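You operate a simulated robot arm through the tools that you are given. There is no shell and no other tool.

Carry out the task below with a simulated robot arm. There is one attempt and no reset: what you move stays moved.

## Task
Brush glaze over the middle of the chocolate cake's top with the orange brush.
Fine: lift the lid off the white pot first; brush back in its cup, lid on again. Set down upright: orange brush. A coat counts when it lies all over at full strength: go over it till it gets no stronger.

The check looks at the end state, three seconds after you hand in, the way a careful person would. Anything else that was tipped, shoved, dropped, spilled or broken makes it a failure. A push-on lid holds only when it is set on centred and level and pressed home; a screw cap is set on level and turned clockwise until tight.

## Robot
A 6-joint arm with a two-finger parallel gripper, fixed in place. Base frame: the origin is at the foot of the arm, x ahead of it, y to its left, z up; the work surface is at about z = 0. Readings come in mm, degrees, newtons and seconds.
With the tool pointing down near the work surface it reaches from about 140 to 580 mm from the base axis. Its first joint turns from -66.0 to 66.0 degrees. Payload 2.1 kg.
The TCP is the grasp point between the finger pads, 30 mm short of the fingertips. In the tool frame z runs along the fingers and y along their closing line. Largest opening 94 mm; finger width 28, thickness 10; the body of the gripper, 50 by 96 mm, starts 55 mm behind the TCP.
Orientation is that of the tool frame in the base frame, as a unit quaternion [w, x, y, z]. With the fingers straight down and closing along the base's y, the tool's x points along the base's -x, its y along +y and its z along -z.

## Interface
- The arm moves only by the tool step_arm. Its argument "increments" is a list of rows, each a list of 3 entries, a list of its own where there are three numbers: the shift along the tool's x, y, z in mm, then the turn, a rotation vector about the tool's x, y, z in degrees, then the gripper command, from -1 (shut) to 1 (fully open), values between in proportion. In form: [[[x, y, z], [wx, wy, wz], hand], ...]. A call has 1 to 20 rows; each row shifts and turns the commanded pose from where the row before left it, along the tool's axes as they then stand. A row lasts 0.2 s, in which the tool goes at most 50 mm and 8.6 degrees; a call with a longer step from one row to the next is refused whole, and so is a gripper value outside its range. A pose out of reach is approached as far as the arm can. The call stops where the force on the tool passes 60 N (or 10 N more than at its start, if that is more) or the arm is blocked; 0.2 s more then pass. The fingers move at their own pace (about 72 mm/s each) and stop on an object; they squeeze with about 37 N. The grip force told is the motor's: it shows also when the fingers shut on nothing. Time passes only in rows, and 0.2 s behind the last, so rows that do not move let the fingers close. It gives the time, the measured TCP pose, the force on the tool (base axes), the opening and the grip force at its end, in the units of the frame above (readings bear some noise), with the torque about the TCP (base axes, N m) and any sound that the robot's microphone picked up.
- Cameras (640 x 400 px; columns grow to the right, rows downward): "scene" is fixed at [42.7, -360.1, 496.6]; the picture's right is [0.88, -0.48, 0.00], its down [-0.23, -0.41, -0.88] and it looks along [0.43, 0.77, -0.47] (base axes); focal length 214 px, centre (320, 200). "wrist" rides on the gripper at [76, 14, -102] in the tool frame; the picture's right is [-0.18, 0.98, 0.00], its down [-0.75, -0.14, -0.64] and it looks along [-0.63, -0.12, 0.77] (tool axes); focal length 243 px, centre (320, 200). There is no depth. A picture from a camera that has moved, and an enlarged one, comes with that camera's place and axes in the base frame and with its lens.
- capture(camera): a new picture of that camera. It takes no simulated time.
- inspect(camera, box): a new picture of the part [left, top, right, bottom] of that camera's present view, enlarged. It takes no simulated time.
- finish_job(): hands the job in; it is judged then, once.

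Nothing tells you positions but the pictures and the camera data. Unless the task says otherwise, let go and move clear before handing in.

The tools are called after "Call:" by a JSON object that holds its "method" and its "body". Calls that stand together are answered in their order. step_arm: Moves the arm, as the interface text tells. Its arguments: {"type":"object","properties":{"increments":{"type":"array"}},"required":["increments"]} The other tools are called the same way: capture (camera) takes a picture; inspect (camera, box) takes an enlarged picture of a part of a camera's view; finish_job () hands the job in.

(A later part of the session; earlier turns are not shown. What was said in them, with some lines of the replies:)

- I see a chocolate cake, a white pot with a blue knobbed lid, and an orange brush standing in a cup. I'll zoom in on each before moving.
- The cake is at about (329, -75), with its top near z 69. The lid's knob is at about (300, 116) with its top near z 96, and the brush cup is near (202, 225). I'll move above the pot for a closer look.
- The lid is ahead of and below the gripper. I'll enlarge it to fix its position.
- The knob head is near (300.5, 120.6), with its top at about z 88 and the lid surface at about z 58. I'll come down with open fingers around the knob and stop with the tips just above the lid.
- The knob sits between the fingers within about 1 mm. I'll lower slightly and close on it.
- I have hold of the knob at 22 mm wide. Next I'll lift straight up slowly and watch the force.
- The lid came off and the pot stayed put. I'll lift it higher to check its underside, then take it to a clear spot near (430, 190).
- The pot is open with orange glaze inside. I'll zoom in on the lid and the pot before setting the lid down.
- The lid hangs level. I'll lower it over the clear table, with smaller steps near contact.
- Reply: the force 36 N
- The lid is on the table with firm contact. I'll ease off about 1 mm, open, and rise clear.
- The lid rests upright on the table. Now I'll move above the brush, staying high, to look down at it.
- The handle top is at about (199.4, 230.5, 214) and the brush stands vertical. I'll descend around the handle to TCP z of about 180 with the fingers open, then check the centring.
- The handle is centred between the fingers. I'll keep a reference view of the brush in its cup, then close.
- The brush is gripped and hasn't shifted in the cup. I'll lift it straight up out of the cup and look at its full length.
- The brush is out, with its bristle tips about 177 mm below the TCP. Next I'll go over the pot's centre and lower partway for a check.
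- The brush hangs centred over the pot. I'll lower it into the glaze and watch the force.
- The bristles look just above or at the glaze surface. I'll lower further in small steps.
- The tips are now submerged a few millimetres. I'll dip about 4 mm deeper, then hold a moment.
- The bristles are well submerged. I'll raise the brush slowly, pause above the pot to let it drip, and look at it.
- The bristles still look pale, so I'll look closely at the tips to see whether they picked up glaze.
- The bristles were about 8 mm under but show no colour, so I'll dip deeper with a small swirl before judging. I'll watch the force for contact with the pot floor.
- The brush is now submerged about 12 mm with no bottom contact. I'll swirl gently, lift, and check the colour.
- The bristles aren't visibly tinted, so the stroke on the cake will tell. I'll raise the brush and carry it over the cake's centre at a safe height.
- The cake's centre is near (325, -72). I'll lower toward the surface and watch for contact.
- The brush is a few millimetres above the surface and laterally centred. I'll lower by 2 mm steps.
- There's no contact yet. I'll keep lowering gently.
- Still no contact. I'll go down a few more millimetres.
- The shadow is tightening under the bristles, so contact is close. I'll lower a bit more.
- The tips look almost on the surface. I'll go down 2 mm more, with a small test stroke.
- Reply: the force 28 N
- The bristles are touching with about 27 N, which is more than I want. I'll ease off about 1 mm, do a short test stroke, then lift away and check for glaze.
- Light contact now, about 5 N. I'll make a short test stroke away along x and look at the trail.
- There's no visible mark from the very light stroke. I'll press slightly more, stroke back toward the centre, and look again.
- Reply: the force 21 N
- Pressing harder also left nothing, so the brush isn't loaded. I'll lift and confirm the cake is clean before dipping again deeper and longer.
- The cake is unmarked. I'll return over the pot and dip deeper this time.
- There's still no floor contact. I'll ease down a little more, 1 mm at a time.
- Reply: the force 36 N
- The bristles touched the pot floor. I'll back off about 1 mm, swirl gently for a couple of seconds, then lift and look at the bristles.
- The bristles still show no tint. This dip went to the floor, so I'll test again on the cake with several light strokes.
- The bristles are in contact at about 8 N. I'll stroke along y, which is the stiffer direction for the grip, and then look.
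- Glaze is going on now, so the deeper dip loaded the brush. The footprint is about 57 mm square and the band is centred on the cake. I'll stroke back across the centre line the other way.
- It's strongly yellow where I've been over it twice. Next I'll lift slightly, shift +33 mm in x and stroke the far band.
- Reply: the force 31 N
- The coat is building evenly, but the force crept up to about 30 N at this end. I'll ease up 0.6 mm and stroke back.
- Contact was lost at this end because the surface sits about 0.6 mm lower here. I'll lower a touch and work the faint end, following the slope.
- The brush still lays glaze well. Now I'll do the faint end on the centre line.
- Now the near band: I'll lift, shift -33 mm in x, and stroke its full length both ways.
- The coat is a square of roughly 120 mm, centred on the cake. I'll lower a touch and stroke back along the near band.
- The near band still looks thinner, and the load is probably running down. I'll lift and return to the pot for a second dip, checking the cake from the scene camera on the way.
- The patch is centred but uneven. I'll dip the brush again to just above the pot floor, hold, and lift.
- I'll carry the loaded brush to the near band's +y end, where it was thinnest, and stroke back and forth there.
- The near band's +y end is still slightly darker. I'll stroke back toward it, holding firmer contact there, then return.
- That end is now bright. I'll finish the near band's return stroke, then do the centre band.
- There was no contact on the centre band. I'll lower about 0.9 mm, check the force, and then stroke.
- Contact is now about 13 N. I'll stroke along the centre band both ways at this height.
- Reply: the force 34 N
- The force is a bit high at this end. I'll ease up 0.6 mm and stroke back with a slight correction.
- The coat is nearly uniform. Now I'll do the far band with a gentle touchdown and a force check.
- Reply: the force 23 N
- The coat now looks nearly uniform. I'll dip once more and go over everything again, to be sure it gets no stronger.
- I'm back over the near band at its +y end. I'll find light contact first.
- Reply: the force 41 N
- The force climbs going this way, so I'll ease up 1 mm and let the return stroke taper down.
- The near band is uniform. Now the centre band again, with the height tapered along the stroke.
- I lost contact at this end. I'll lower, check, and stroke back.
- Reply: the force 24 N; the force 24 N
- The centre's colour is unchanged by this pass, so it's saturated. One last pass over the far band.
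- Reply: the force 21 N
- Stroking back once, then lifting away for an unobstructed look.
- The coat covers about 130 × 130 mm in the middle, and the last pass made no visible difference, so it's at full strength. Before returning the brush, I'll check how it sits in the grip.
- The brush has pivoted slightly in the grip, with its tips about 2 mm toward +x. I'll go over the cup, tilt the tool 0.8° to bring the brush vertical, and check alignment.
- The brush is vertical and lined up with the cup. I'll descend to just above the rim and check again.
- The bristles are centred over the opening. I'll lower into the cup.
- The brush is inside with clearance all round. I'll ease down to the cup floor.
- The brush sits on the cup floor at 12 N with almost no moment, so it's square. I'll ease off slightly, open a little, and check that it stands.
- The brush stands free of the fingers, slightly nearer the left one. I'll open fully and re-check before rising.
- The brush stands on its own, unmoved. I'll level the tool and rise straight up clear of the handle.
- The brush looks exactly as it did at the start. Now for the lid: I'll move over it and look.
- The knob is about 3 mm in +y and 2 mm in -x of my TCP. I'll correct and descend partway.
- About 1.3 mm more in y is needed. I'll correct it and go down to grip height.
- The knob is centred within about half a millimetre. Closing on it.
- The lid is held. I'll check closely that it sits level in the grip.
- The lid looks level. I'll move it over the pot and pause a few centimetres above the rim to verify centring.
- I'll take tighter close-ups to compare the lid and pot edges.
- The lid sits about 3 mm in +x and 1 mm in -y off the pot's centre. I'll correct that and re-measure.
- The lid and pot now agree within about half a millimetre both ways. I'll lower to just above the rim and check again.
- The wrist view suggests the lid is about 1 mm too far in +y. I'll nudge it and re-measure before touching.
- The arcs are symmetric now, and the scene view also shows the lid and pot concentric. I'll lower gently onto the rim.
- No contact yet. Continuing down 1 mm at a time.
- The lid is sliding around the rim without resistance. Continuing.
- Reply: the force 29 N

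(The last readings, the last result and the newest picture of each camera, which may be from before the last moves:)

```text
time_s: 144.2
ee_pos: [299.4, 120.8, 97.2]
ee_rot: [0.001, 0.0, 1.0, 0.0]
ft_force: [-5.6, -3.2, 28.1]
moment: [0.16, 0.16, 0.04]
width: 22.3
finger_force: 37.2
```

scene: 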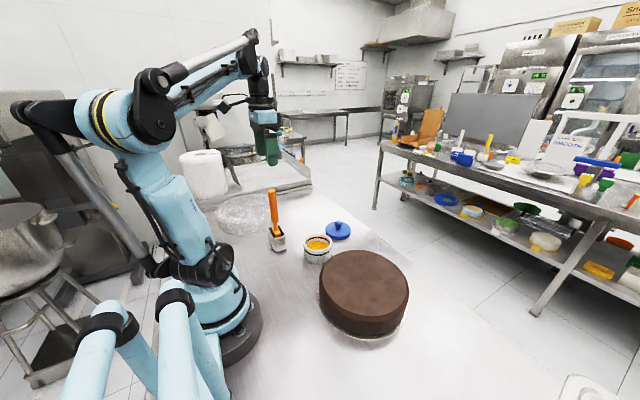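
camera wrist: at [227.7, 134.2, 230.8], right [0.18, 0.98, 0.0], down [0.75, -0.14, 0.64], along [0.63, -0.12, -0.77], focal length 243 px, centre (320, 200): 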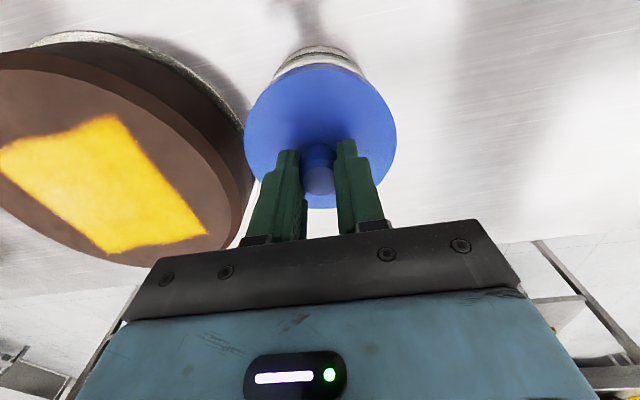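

Resistance has started: 28 N down with about 6 N sideways. I'll look before pressing.

Call:
{"method": "inspect", "body": {"camera": "scene", "box": [300, 225, 340, 265]}}

Call:
{"method": "inspect", "body": {"camera": "wrist", "box": [240, 40, 400, 160]}}

```text
10.00 times, centred on (320, 245) of scene
camera zoom: at [42.6, -360.1, 496.6], right [0.88, -0.48, 0.0], down [-0.23, -0.41, -0.88], along [0.43, 0.77, -0.47], focal length 2145 px, centre (320, -250)
```

zoom: 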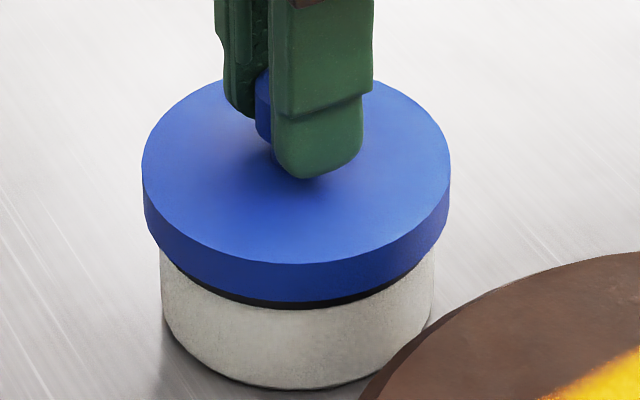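

```text
3.33 times, centred on (320, 100) of wrist
camera zoom: at [224.0, 134.3, 200.0], right [0.18, 0.98, 0.0], down [0.75, -0.14, 0.64], along [0.63, -0.12, -0.77], focal length 809 px, centre (320, 533)
```

zoom: 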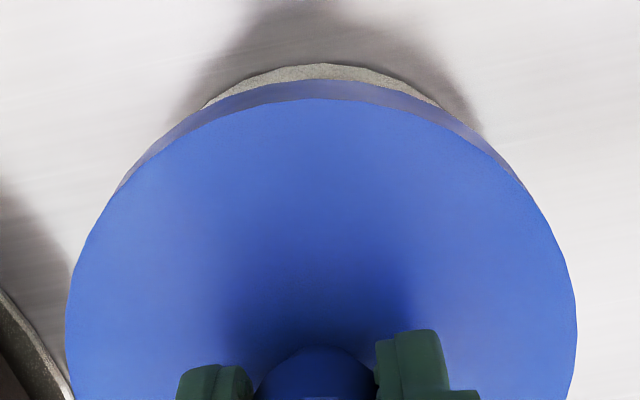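

The lid is level and near its original height, so this is the seal resisting. I'll relieve the small sideways load first, then press.

Call:
{"method": "step_arm", "body": {"increments": [[[0.4, -0.2, 0], [0, 0, 0], -1], [[0, 0, 0], [0, 0, 0], -1]]}}

```text
time_s: 144.8
ee_pos: [298.3, 120.8, 97.6]
ee_rot: [0.001, -0.001, 1.0, 0.0]
ft_force: [1.1, 0.3, 12.2]
moment: [-0.1, 0.0, 0.01]
width: 22.0
finger_force: 37.4
```

The sideways load is gone and the vertical force dropped, so it's well centred. Now pressing down.

Call:
{"method": "step_arm", "body": {"increments": [[[0, 0, 0.7], [0, 0, 0], -1], [[0, 0, 0], [0, 0, 0], -1]]}}

```text
time_s: 145.4
ee_pos: [297.4, 120.1, 96.1]
ee_rot: [0.001, 0.0, 1.0, 0.0]
ft_force: [4.8, 1.6, 18.0]
moment: [-0.15, -0.2, 0.0]
width: 22.0
finger_force: 37.6
```

Call:
{"method": "step_arm", "body": {"increments": [[[-0.2, 0.1, 0.7], [0, 0, 0], -1], [[0, 0, 0], [0, 0, 0], -1]]}}

```text
time_s: 146.0
ee_pos: [297.0, 120.4, 95.0]
ee_rot: [0.0, 0.0, 1.0, 0.001]
ft_force: [2.8, 1.9, 29.2]
moment: [-0.21, -0.12, 0.07]
width: 22.2
finger_force: 37.8
```

Call:
{"method": "step_arm", "body": {"increments": [[[-0.1, 0, 0.7], [0, 0, 0], -1], [[0, 0, 0], [0, 0, 0], -1]]}}

Call:
{"method": "inspect", "body": {"camera": "scene", "box": [300, 225, 340, 265]}}

```text
time_s: 146.6
ee_pos: [298.7, 120.7, 94.8]
ee_rot: [0.0, 0.0, 1.0, 0.0]
ft_force: [1.6, 2.2, 28.0]
moment: [-0.38, -0.03, 0.0]
width: 21.5
finger_force: 37.0
```

```text
10.00 times, centred on (320, 245) of scene
camera zoom: at [42.6, -360.1, 496.6], right [0.88, -0.48, 0.0], down [-0.23, -0.41, -0.88], along [0.43, 0.77, -0.47], focal length 2145 px, centre (320, -250)
```

zoom: 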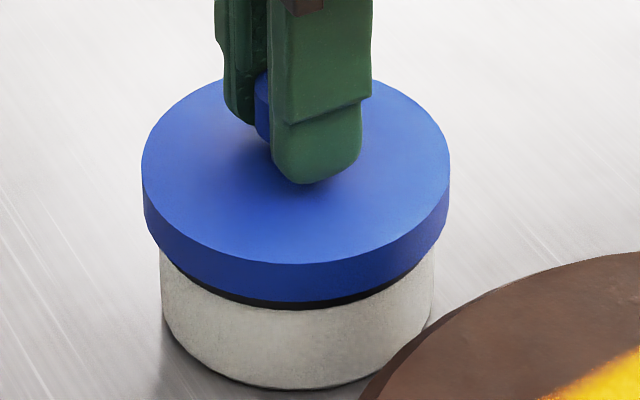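

The fingers slid slightly on the knob while the lid stayed put. I'll compare with the original seated view at the same zoom.

Call:
{"method": "inspect", "body": {"camera": "scene", "box": [290, 220, 350, 275]}}

Call:
{"method": "inspect", "body": {"camera": "scene", "box": [270, 190, 370, 275]}}

```text
7.27 times, centred on (320, 248) of scene
camera zoom: at [42.6, -360.1, 496.6], right [0.88, -0.48, 0.0], down [-0.23, -0.41, -0.88], along [0.43, 0.77, -0.47], focal length 1560 px, centre (320, -146)
```

zoom: 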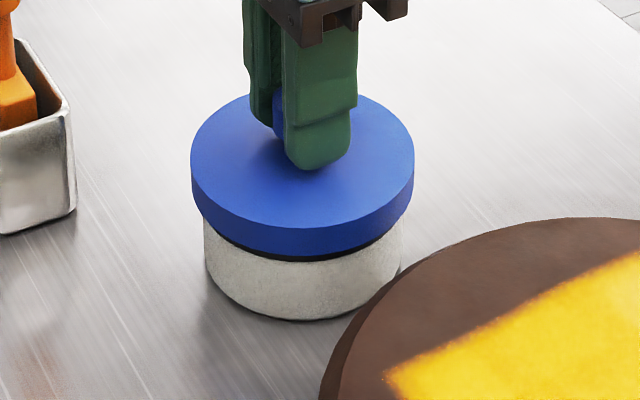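

```text
4.71 times, centred on (320, 232) of scene
camera zoom: at [42.6, -360.1, 496.6], right [0.88, -0.48, 0.0], down [-0.23, -0.41, -0.88], along [0.43, 0.77, -0.47], focal length 1009 px, centre (320, 47)
```

zoom: 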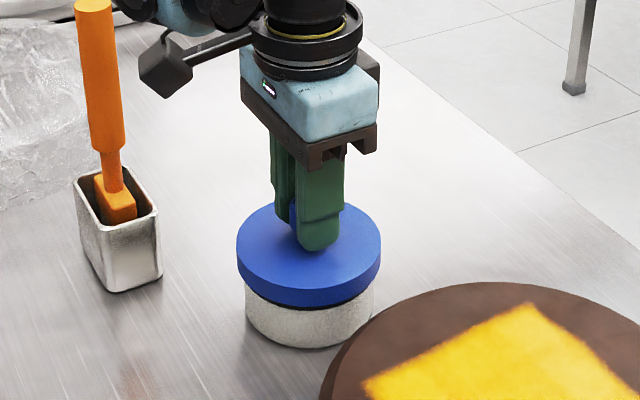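

The lid now matches its original seated height and position. I'll release, then press down on the knob with closed fingertips to make sure it's home.

Call:
{"method": "step_arm", "body": {"increments": [[[0, 0, -0.7], [0, 0, 0], -1], [[0, 0, 0], [0, 0, 0], -0.3], [[0, 0, 0], [0, 0, 0], 0], [[0, 0, 0], [0, 0, 0], 0], [[0, 0, -10], [0, 0, 0], 0], [[0, 0, -25], [0, 0, 0], 0], [[0, 0, -15], [0, 0, 0], 0], [[0, 0, 0], [0, 0, 0], 0]]}}

Call:
{"method": "inspect", "body": {"camera": "wrist", "box": [220, 30, 420, 200]}}

Call:
{"method": "inspect", "body": {"camera": "scene", "box": [290, 220, 350, 275]}}

```text
time_s: 148.4
ee_pos: [298.6, 119.7, 145.4]
ee_rot: [0.0, -0.001, 1.0, 0.0]
ft_force: [0.2, 0.4, 1.1]
moment: [0.0, -0.04, 0.0]
width: 47.2
finger_force: 0.0
```

```text
2.35 times, centred on (320, 115) of wrist
camera zoom: at [223.5, 134.1, 248.7], right [0.18, 0.98, 0.0], down [0.75, -0.14, 0.64], along [0.63, -0.12, -0.77], focal length 571 px, centre (320, 400)
```

zoom: 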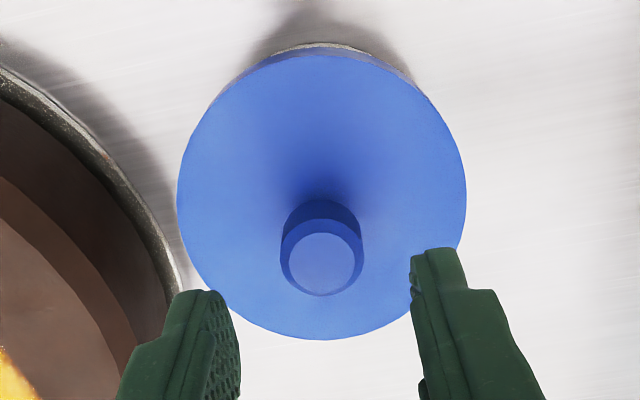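

```text
7.27 times, centred on (320, 248) of scene
camera zoom: at [42.7, -360.1, 496.6], right [0.88, -0.48, 0.0], down [-0.23, -0.41, -0.88], along [0.43, 0.77, -0.47], focal length 1560 px, centre (320, -146)
```

zoom: 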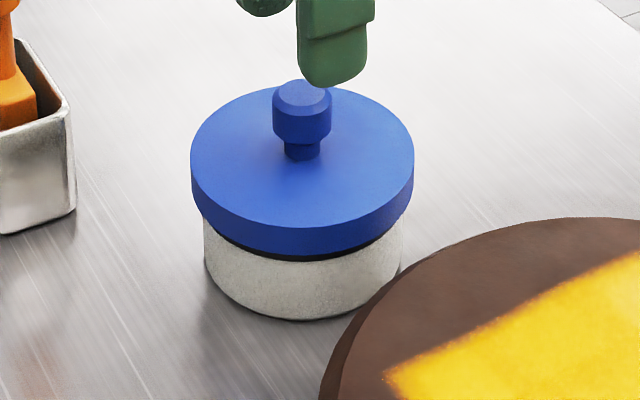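

It looks identical to the original. Now I'll close the fingers, centre over the knob, and come down on it.

Call:
{"method": "step_arm", "body": {"increments": [[[-2.7, 0, 0], [0, 0, 0], -1], [[0, 0, 0], [0, 0, 0], -1], [[0, 0, 0], [0, 0, 0], -1], [[0, 0, 15], [0, 0, 0], -1], [[0, 0, 6], [0, 0, 0], -1], [[0, 0, 0], [0, 0, 0], -1]]}}

Call:
{"method": "inspect", "body": {"camera": "scene", "box": [290, 200, 350, 265]}}

Call:
{"method": "inspect", "body": {"camera": "wrist", "box": [220, 50, 420, 220]}}

```text
time_s: 149.8
ee_pos: [301.5, 120.1, 124.6]
ee_rot: [0.0, 0.001, 1.0, 0.001]
ft_force: [-0.3, 0.2, -0.1]
moment: [0.01, -0.01, 0.03]
width: 0.0
finger_force: 33.3
```

```text
6.15 times, centred on (320, 232) of scene
camera zoom: at [42.7, -360.1, 496.6], right [0.88, -0.48, 0.0], down [-0.23, -0.41, -0.88], along [0.43, 0.77, -0.47], focal length 1320 px, centre (320, 0)
```

zoom: 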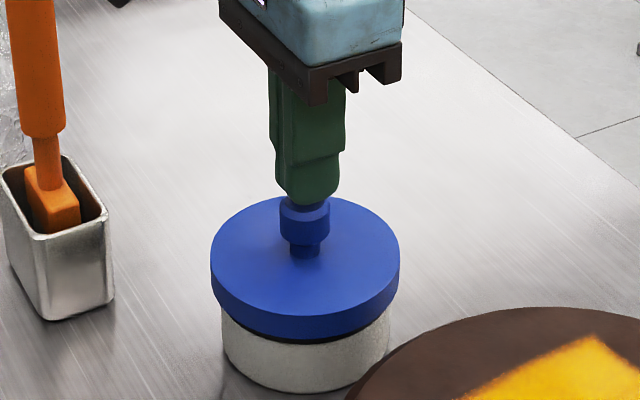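

```text
2.35 times, centred on (320, 135) of wrist
camera zoom: at [226.3, 133.9, 227.2], right [0.18, 0.98, 0.0], down [0.75, -0.14, 0.64], along [0.63, -0.12, -0.77], focal length 571 px, centre (320, 353)
```

zoom: 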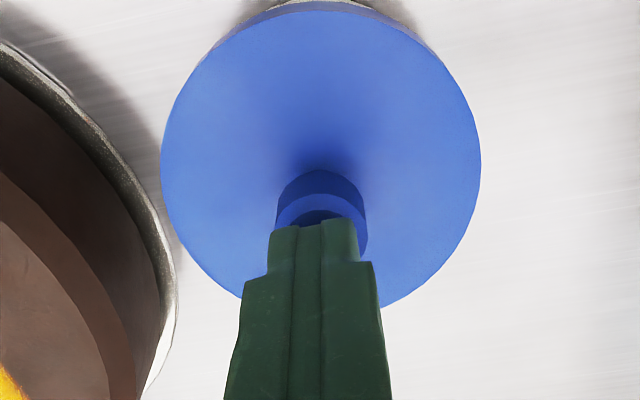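

The closed fingertips are centred just above the knob. I'll press down gradually.

Call:
{"method": "step_arm", "body": {"increments": [[[0, 0, 3], [0, 0, 0], -1], [[0, 0, 1], [0, 0, 0], -1], [[0, 0, 1], [0, 0, 0], -1], [[0, 0, 0], [0, 0, 0], -1]]}}

```text
time_s: 150.8
ee_pos: [301.1, 120.4, 120.2]
ee_rot: [0.0, -0.001, 1.0, 0.0]
ft_force: [-2.6, -1.7, 22.6]
moment: [-0.04, 0.1, -0.01]
width: 0.0
finger_force: 33.1
```

Call:
{"method": "step_arm", "body": {"increments": [[[0, 0, 0.5], [0, 0, 0], -1], [[0, 0, 0.4], [0, 0, 0], -1], [[0, 0, 0], [0, 0, 0], -1]]}}

Call:
{"method": "inspect", "body": {"camera": "scene", "box": [290, 220, 350, 275]}}

```text
time_s: 151.6
ee_pos: [302.4, 119.0, 119.4]
ee_rot: [0.001, 0.0, 1.0, -0.001]
ft_force: [-6.0, -3.3, 59.2]
moment: [-0.12, 0.32, 0.03]
width: 0.0
finger_force: 33.0
```

```text
7.27 times, centred on (320, 248) of scene
camera zoom: at [42.5, -360.2, 496.6], right [0.88, -0.48, 0.0], down [-0.23, -0.41, -0.88], along [0.43, 0.77, -0.47], focal length 1560 px, centre (320, -146)
```

zoom: 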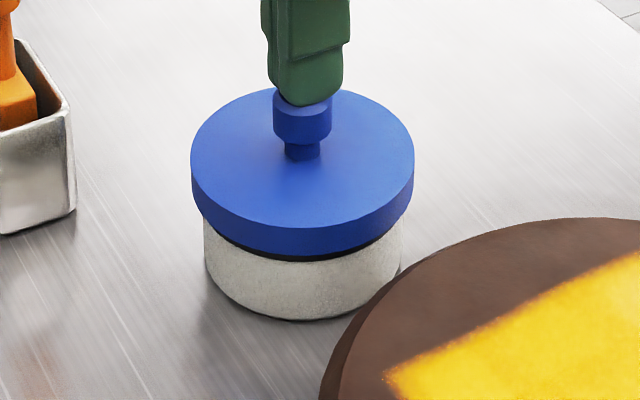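

It took 59 N without moving, so the lid is home. I'll rise clear and do a final check of everything.

Call:
{"method": "step_arm", "body": {"increments": [[[0, 0, -3], [0, 0, 0], -1], [[0, 0, -20], [0, 0, 0], -1], [[0, 0, -40], [0, 0, 0], -1], [[0, 0, -45], [0, 0, 0], -1], [[0, 0, -45], [0, 0, 0], 0], [[0, 0, -45], [0, 0, 0], 0], [[0, -30, -30], [0, 0, 0], 0], [[0, -30, -20], [0, 0, 0], 0], [[0, 0, 0], [0, 0, 0], 0], [[0, 0, 0], [0, 0, 0], 0]]}}

Call:
{"method": "capture", "body": {"camera": "scene"}}

Call:
{"method": "capture", "body": {"camera": "wrist"}}

Call:
{"method": "inspect", "body": {"camera": "scene", "box": [250, 180, 350, 275]}}

Call:
{"method": "inspect", "body": {"camera": "scene", "box": [310, 230, 420, 350]}}

```text
time_s: 153.8
ee_pos: [301.1, 60.1, 367.3]
ee_rot: [0.0, 0.0, 1.0, 0.0]
ft_force: [-0.1, -0.6, 0.8]
moment: [-0.01, -0.02, 0.0]
width: 47.2
finger_force: 0.2
```

```text
taken
```

scene: 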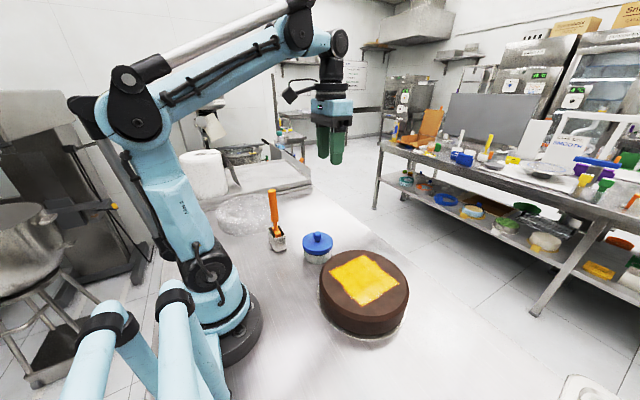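

```text
taken
camera wrist: at [226.4, 74.1, 469.6], right [0.18, 0.98, 0.0], down [0.75, -0.14, 0.64], along [0.63, -0.12, -0.77], focal length 243 px, centre (320, 200)
```

wrist: 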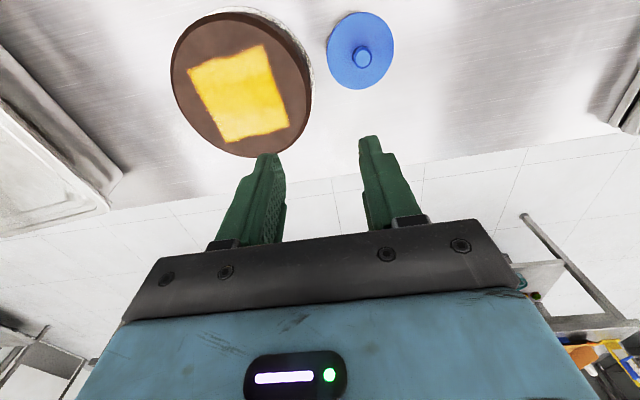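

```text
4.21 times, centred on (300, 228) of scene
camera zoom: at [42.7, -360.1, 496.6], right [0.88, -0.48, 0.0], down [-0.23, -0.41, -0.88], along [0.43, 0.77, -0.47], focal length 903 px, centre (404, 84)
```

zoom: 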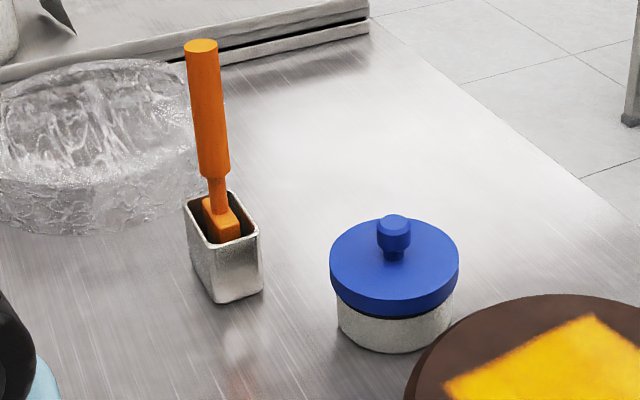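

```text
3.33 times, centred on (365, 290) of scene
camera zoom: at [42.7, -360.1, 496.6], right [0.88, -0.48, 0.0], down [-0.23, -0.41, -0.88], along [0.43, 0.77, -0.47], focal length 715 px, centre (170, -100)
```

zoom: 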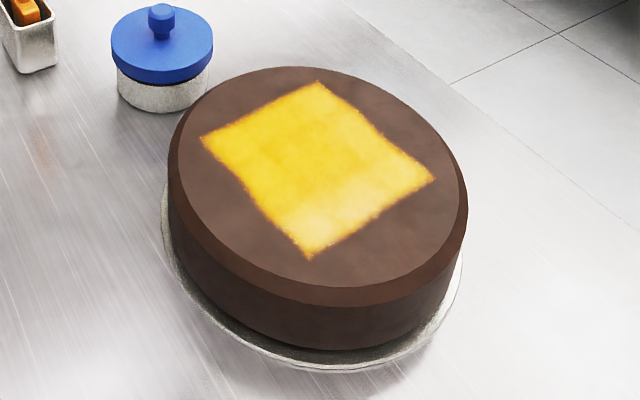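

Everything is back in place. One last close look at the coat from the wrist camera before handing in.

Call:
{"method": "inspect", "body": {"camera": "wrist", "box": [165, 5, 320, 160]}}

Call:
{"method": "inspect", "body": {"camera": "wrist", "box": [310, 0, 410, 100]}}

```text
2.58 times, centred on (242, 82) of wrist
camera zoom: at [226.4, 74.1, 469.6], right [0.18, 0.98, 0.0], down [0.75, -0.14, 0.64], along [0.63, -0.12, -0.77], focal length 626 px, centre (520, 503)
```

zoom: 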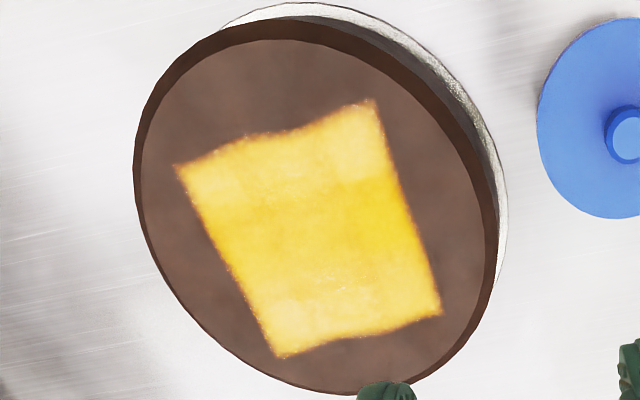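

```text
4.00 times, centred on (360, 50) of wrist
camera zoom: at [226.4, 74.1, 469.6], right [0.18, 0.98, 0.0], down [0.75, -0.14, 0.64], along [0.63, -0.12, -0.77], focal length 970 px, centre (160, 800)
```

zoom: 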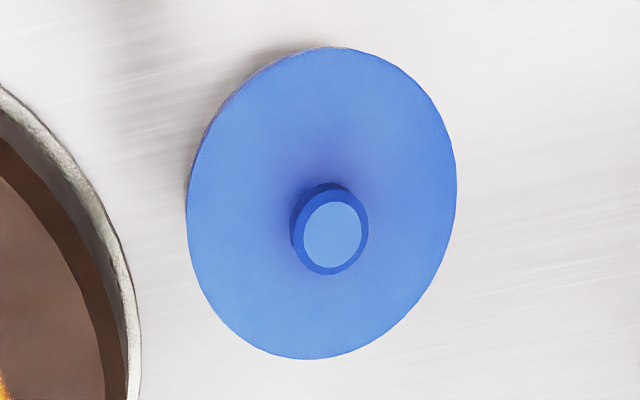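

The coat looks complete, with slightly paler zones that may just be glossy reflections. I'll move the arm elsewhere and see whether those zones shift with viewpoint and lighting.

Call:
{"method": "step_arm", "body": {"increments": [[[0, -40, 0], [0, 0, 0], 0], [[0, -40, 0], [0, 0, 0], 0], [[0, -40, 0], [0, 0, 0], 0], [[0, -20, -20], [0, 0, 0], 0], [[20, 0, -30], [0, 0, 0], 0], [[20, 0, -20], [0, 0, 0], 0], [[0, 0, 0], [0, 0, 0], 0]]}}

Call:
{"method": "capture", "body": {"camera": "wrist"}}

Call:
{"method": "inspect", "body": {"camera": "wrist", "box": [230, 0, 420, 150]}}

Call:
{"method": "inspect", "body": {"camera": "scene", "box": [310, 230, 420, 350]}}

```text
time_s: 155.4
ee_pos: [261.5, -80.6, 436.5]
ee_rot: [0.0, -0.002, 1.0, 0.0]
ft_force: [0.7, 0.0, -0.1]
moment: [0.01, -0.02, -0.02]
width: 46.6
finger_force: 0.2
```

```text
taken
camera wrist: at [186.8, -66.4, 539.6], right [0.18, 0.98, 0.0], down [0.75, -0.14, 0.64], along [0.63, -0.12, -0.77], focal length 243 px, centre (320, 200)
```

wrist: 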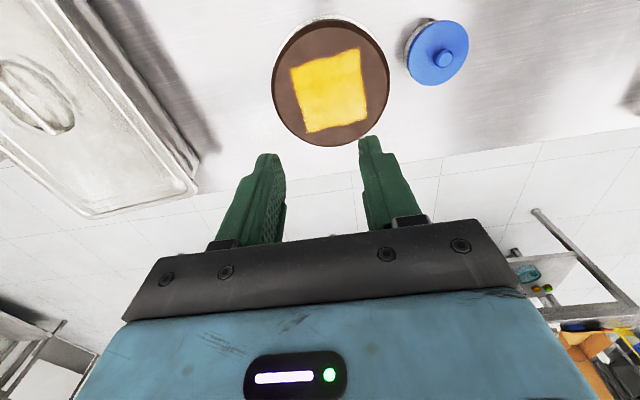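

```text
2.67 times, centred on (325, 75) of wrist
camera zoom: at [186.8, -66.4, 539.6], right [0.18, 0.98, 0.0], down [0.75, -0.14, 0.64], along [0.63, -0.12, -0.77], focal length 647 px, centre (307, 533)
```

zoom: 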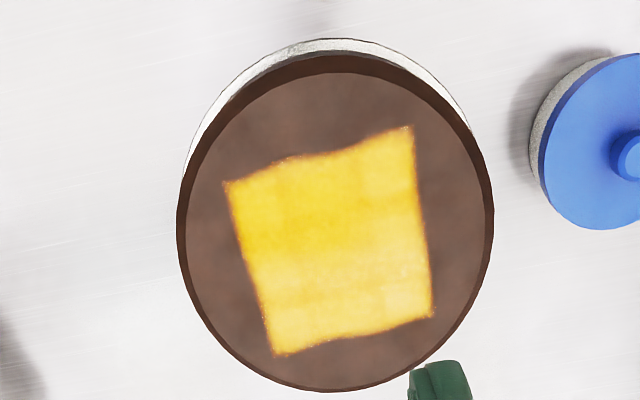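

```text
3.33 times, centred on (365, 290) of scene
camera zoom: at [42.6, -360.1, 496.6], right [0.88, -0.48, 0.0], down [-0.23, -0.41, -0.88], along [0.43, 0.77, -0.47], focal length 715 px, centre (170, -100)
```

zoom: 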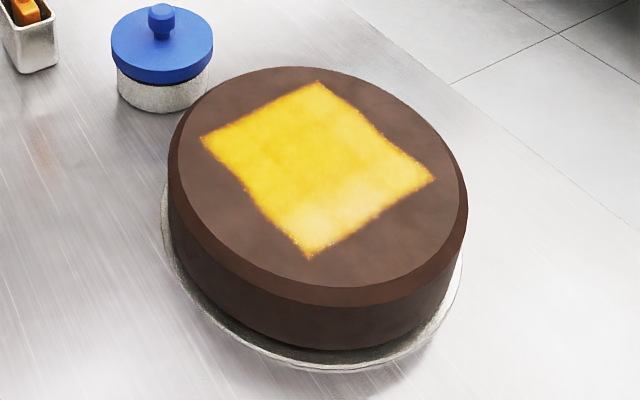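

The paler zones shifted with the viewpoint, so they're reflections and the coat is even and centred. The brush is upright in its cup, the lid is seated, and the gripper is empty and clear, so I'm handing in.

Call:
{"method": "finish_job", "body": {}}

```text
The job is handed in.
```

The cake has an even coat of glaze over the middle of its top, and everything is back where it started. I've handed the job in.

- **Glaze:** The coat is a centred patch of roughly 130 × 130 mm. I dipped the brush again for a second round and a third. The third made no visible difference, so I took the coat to be at full strength.
- **First dips:** My first two dips were too shallow to load the brush. A few early test strokes left no glaze, and the cake showed no marks from them.
- **Brush:** It stands upright in its cup and looks the same as it did at the start.
- **Lid:** It is back on the white pot, level and matching its original position. I pressed it down with about 59 N and it didn't move further.
- **Everything else:** I saw no spills, and nothing else appears to have moved. The gripper is empty, with the arm raised well above the table.
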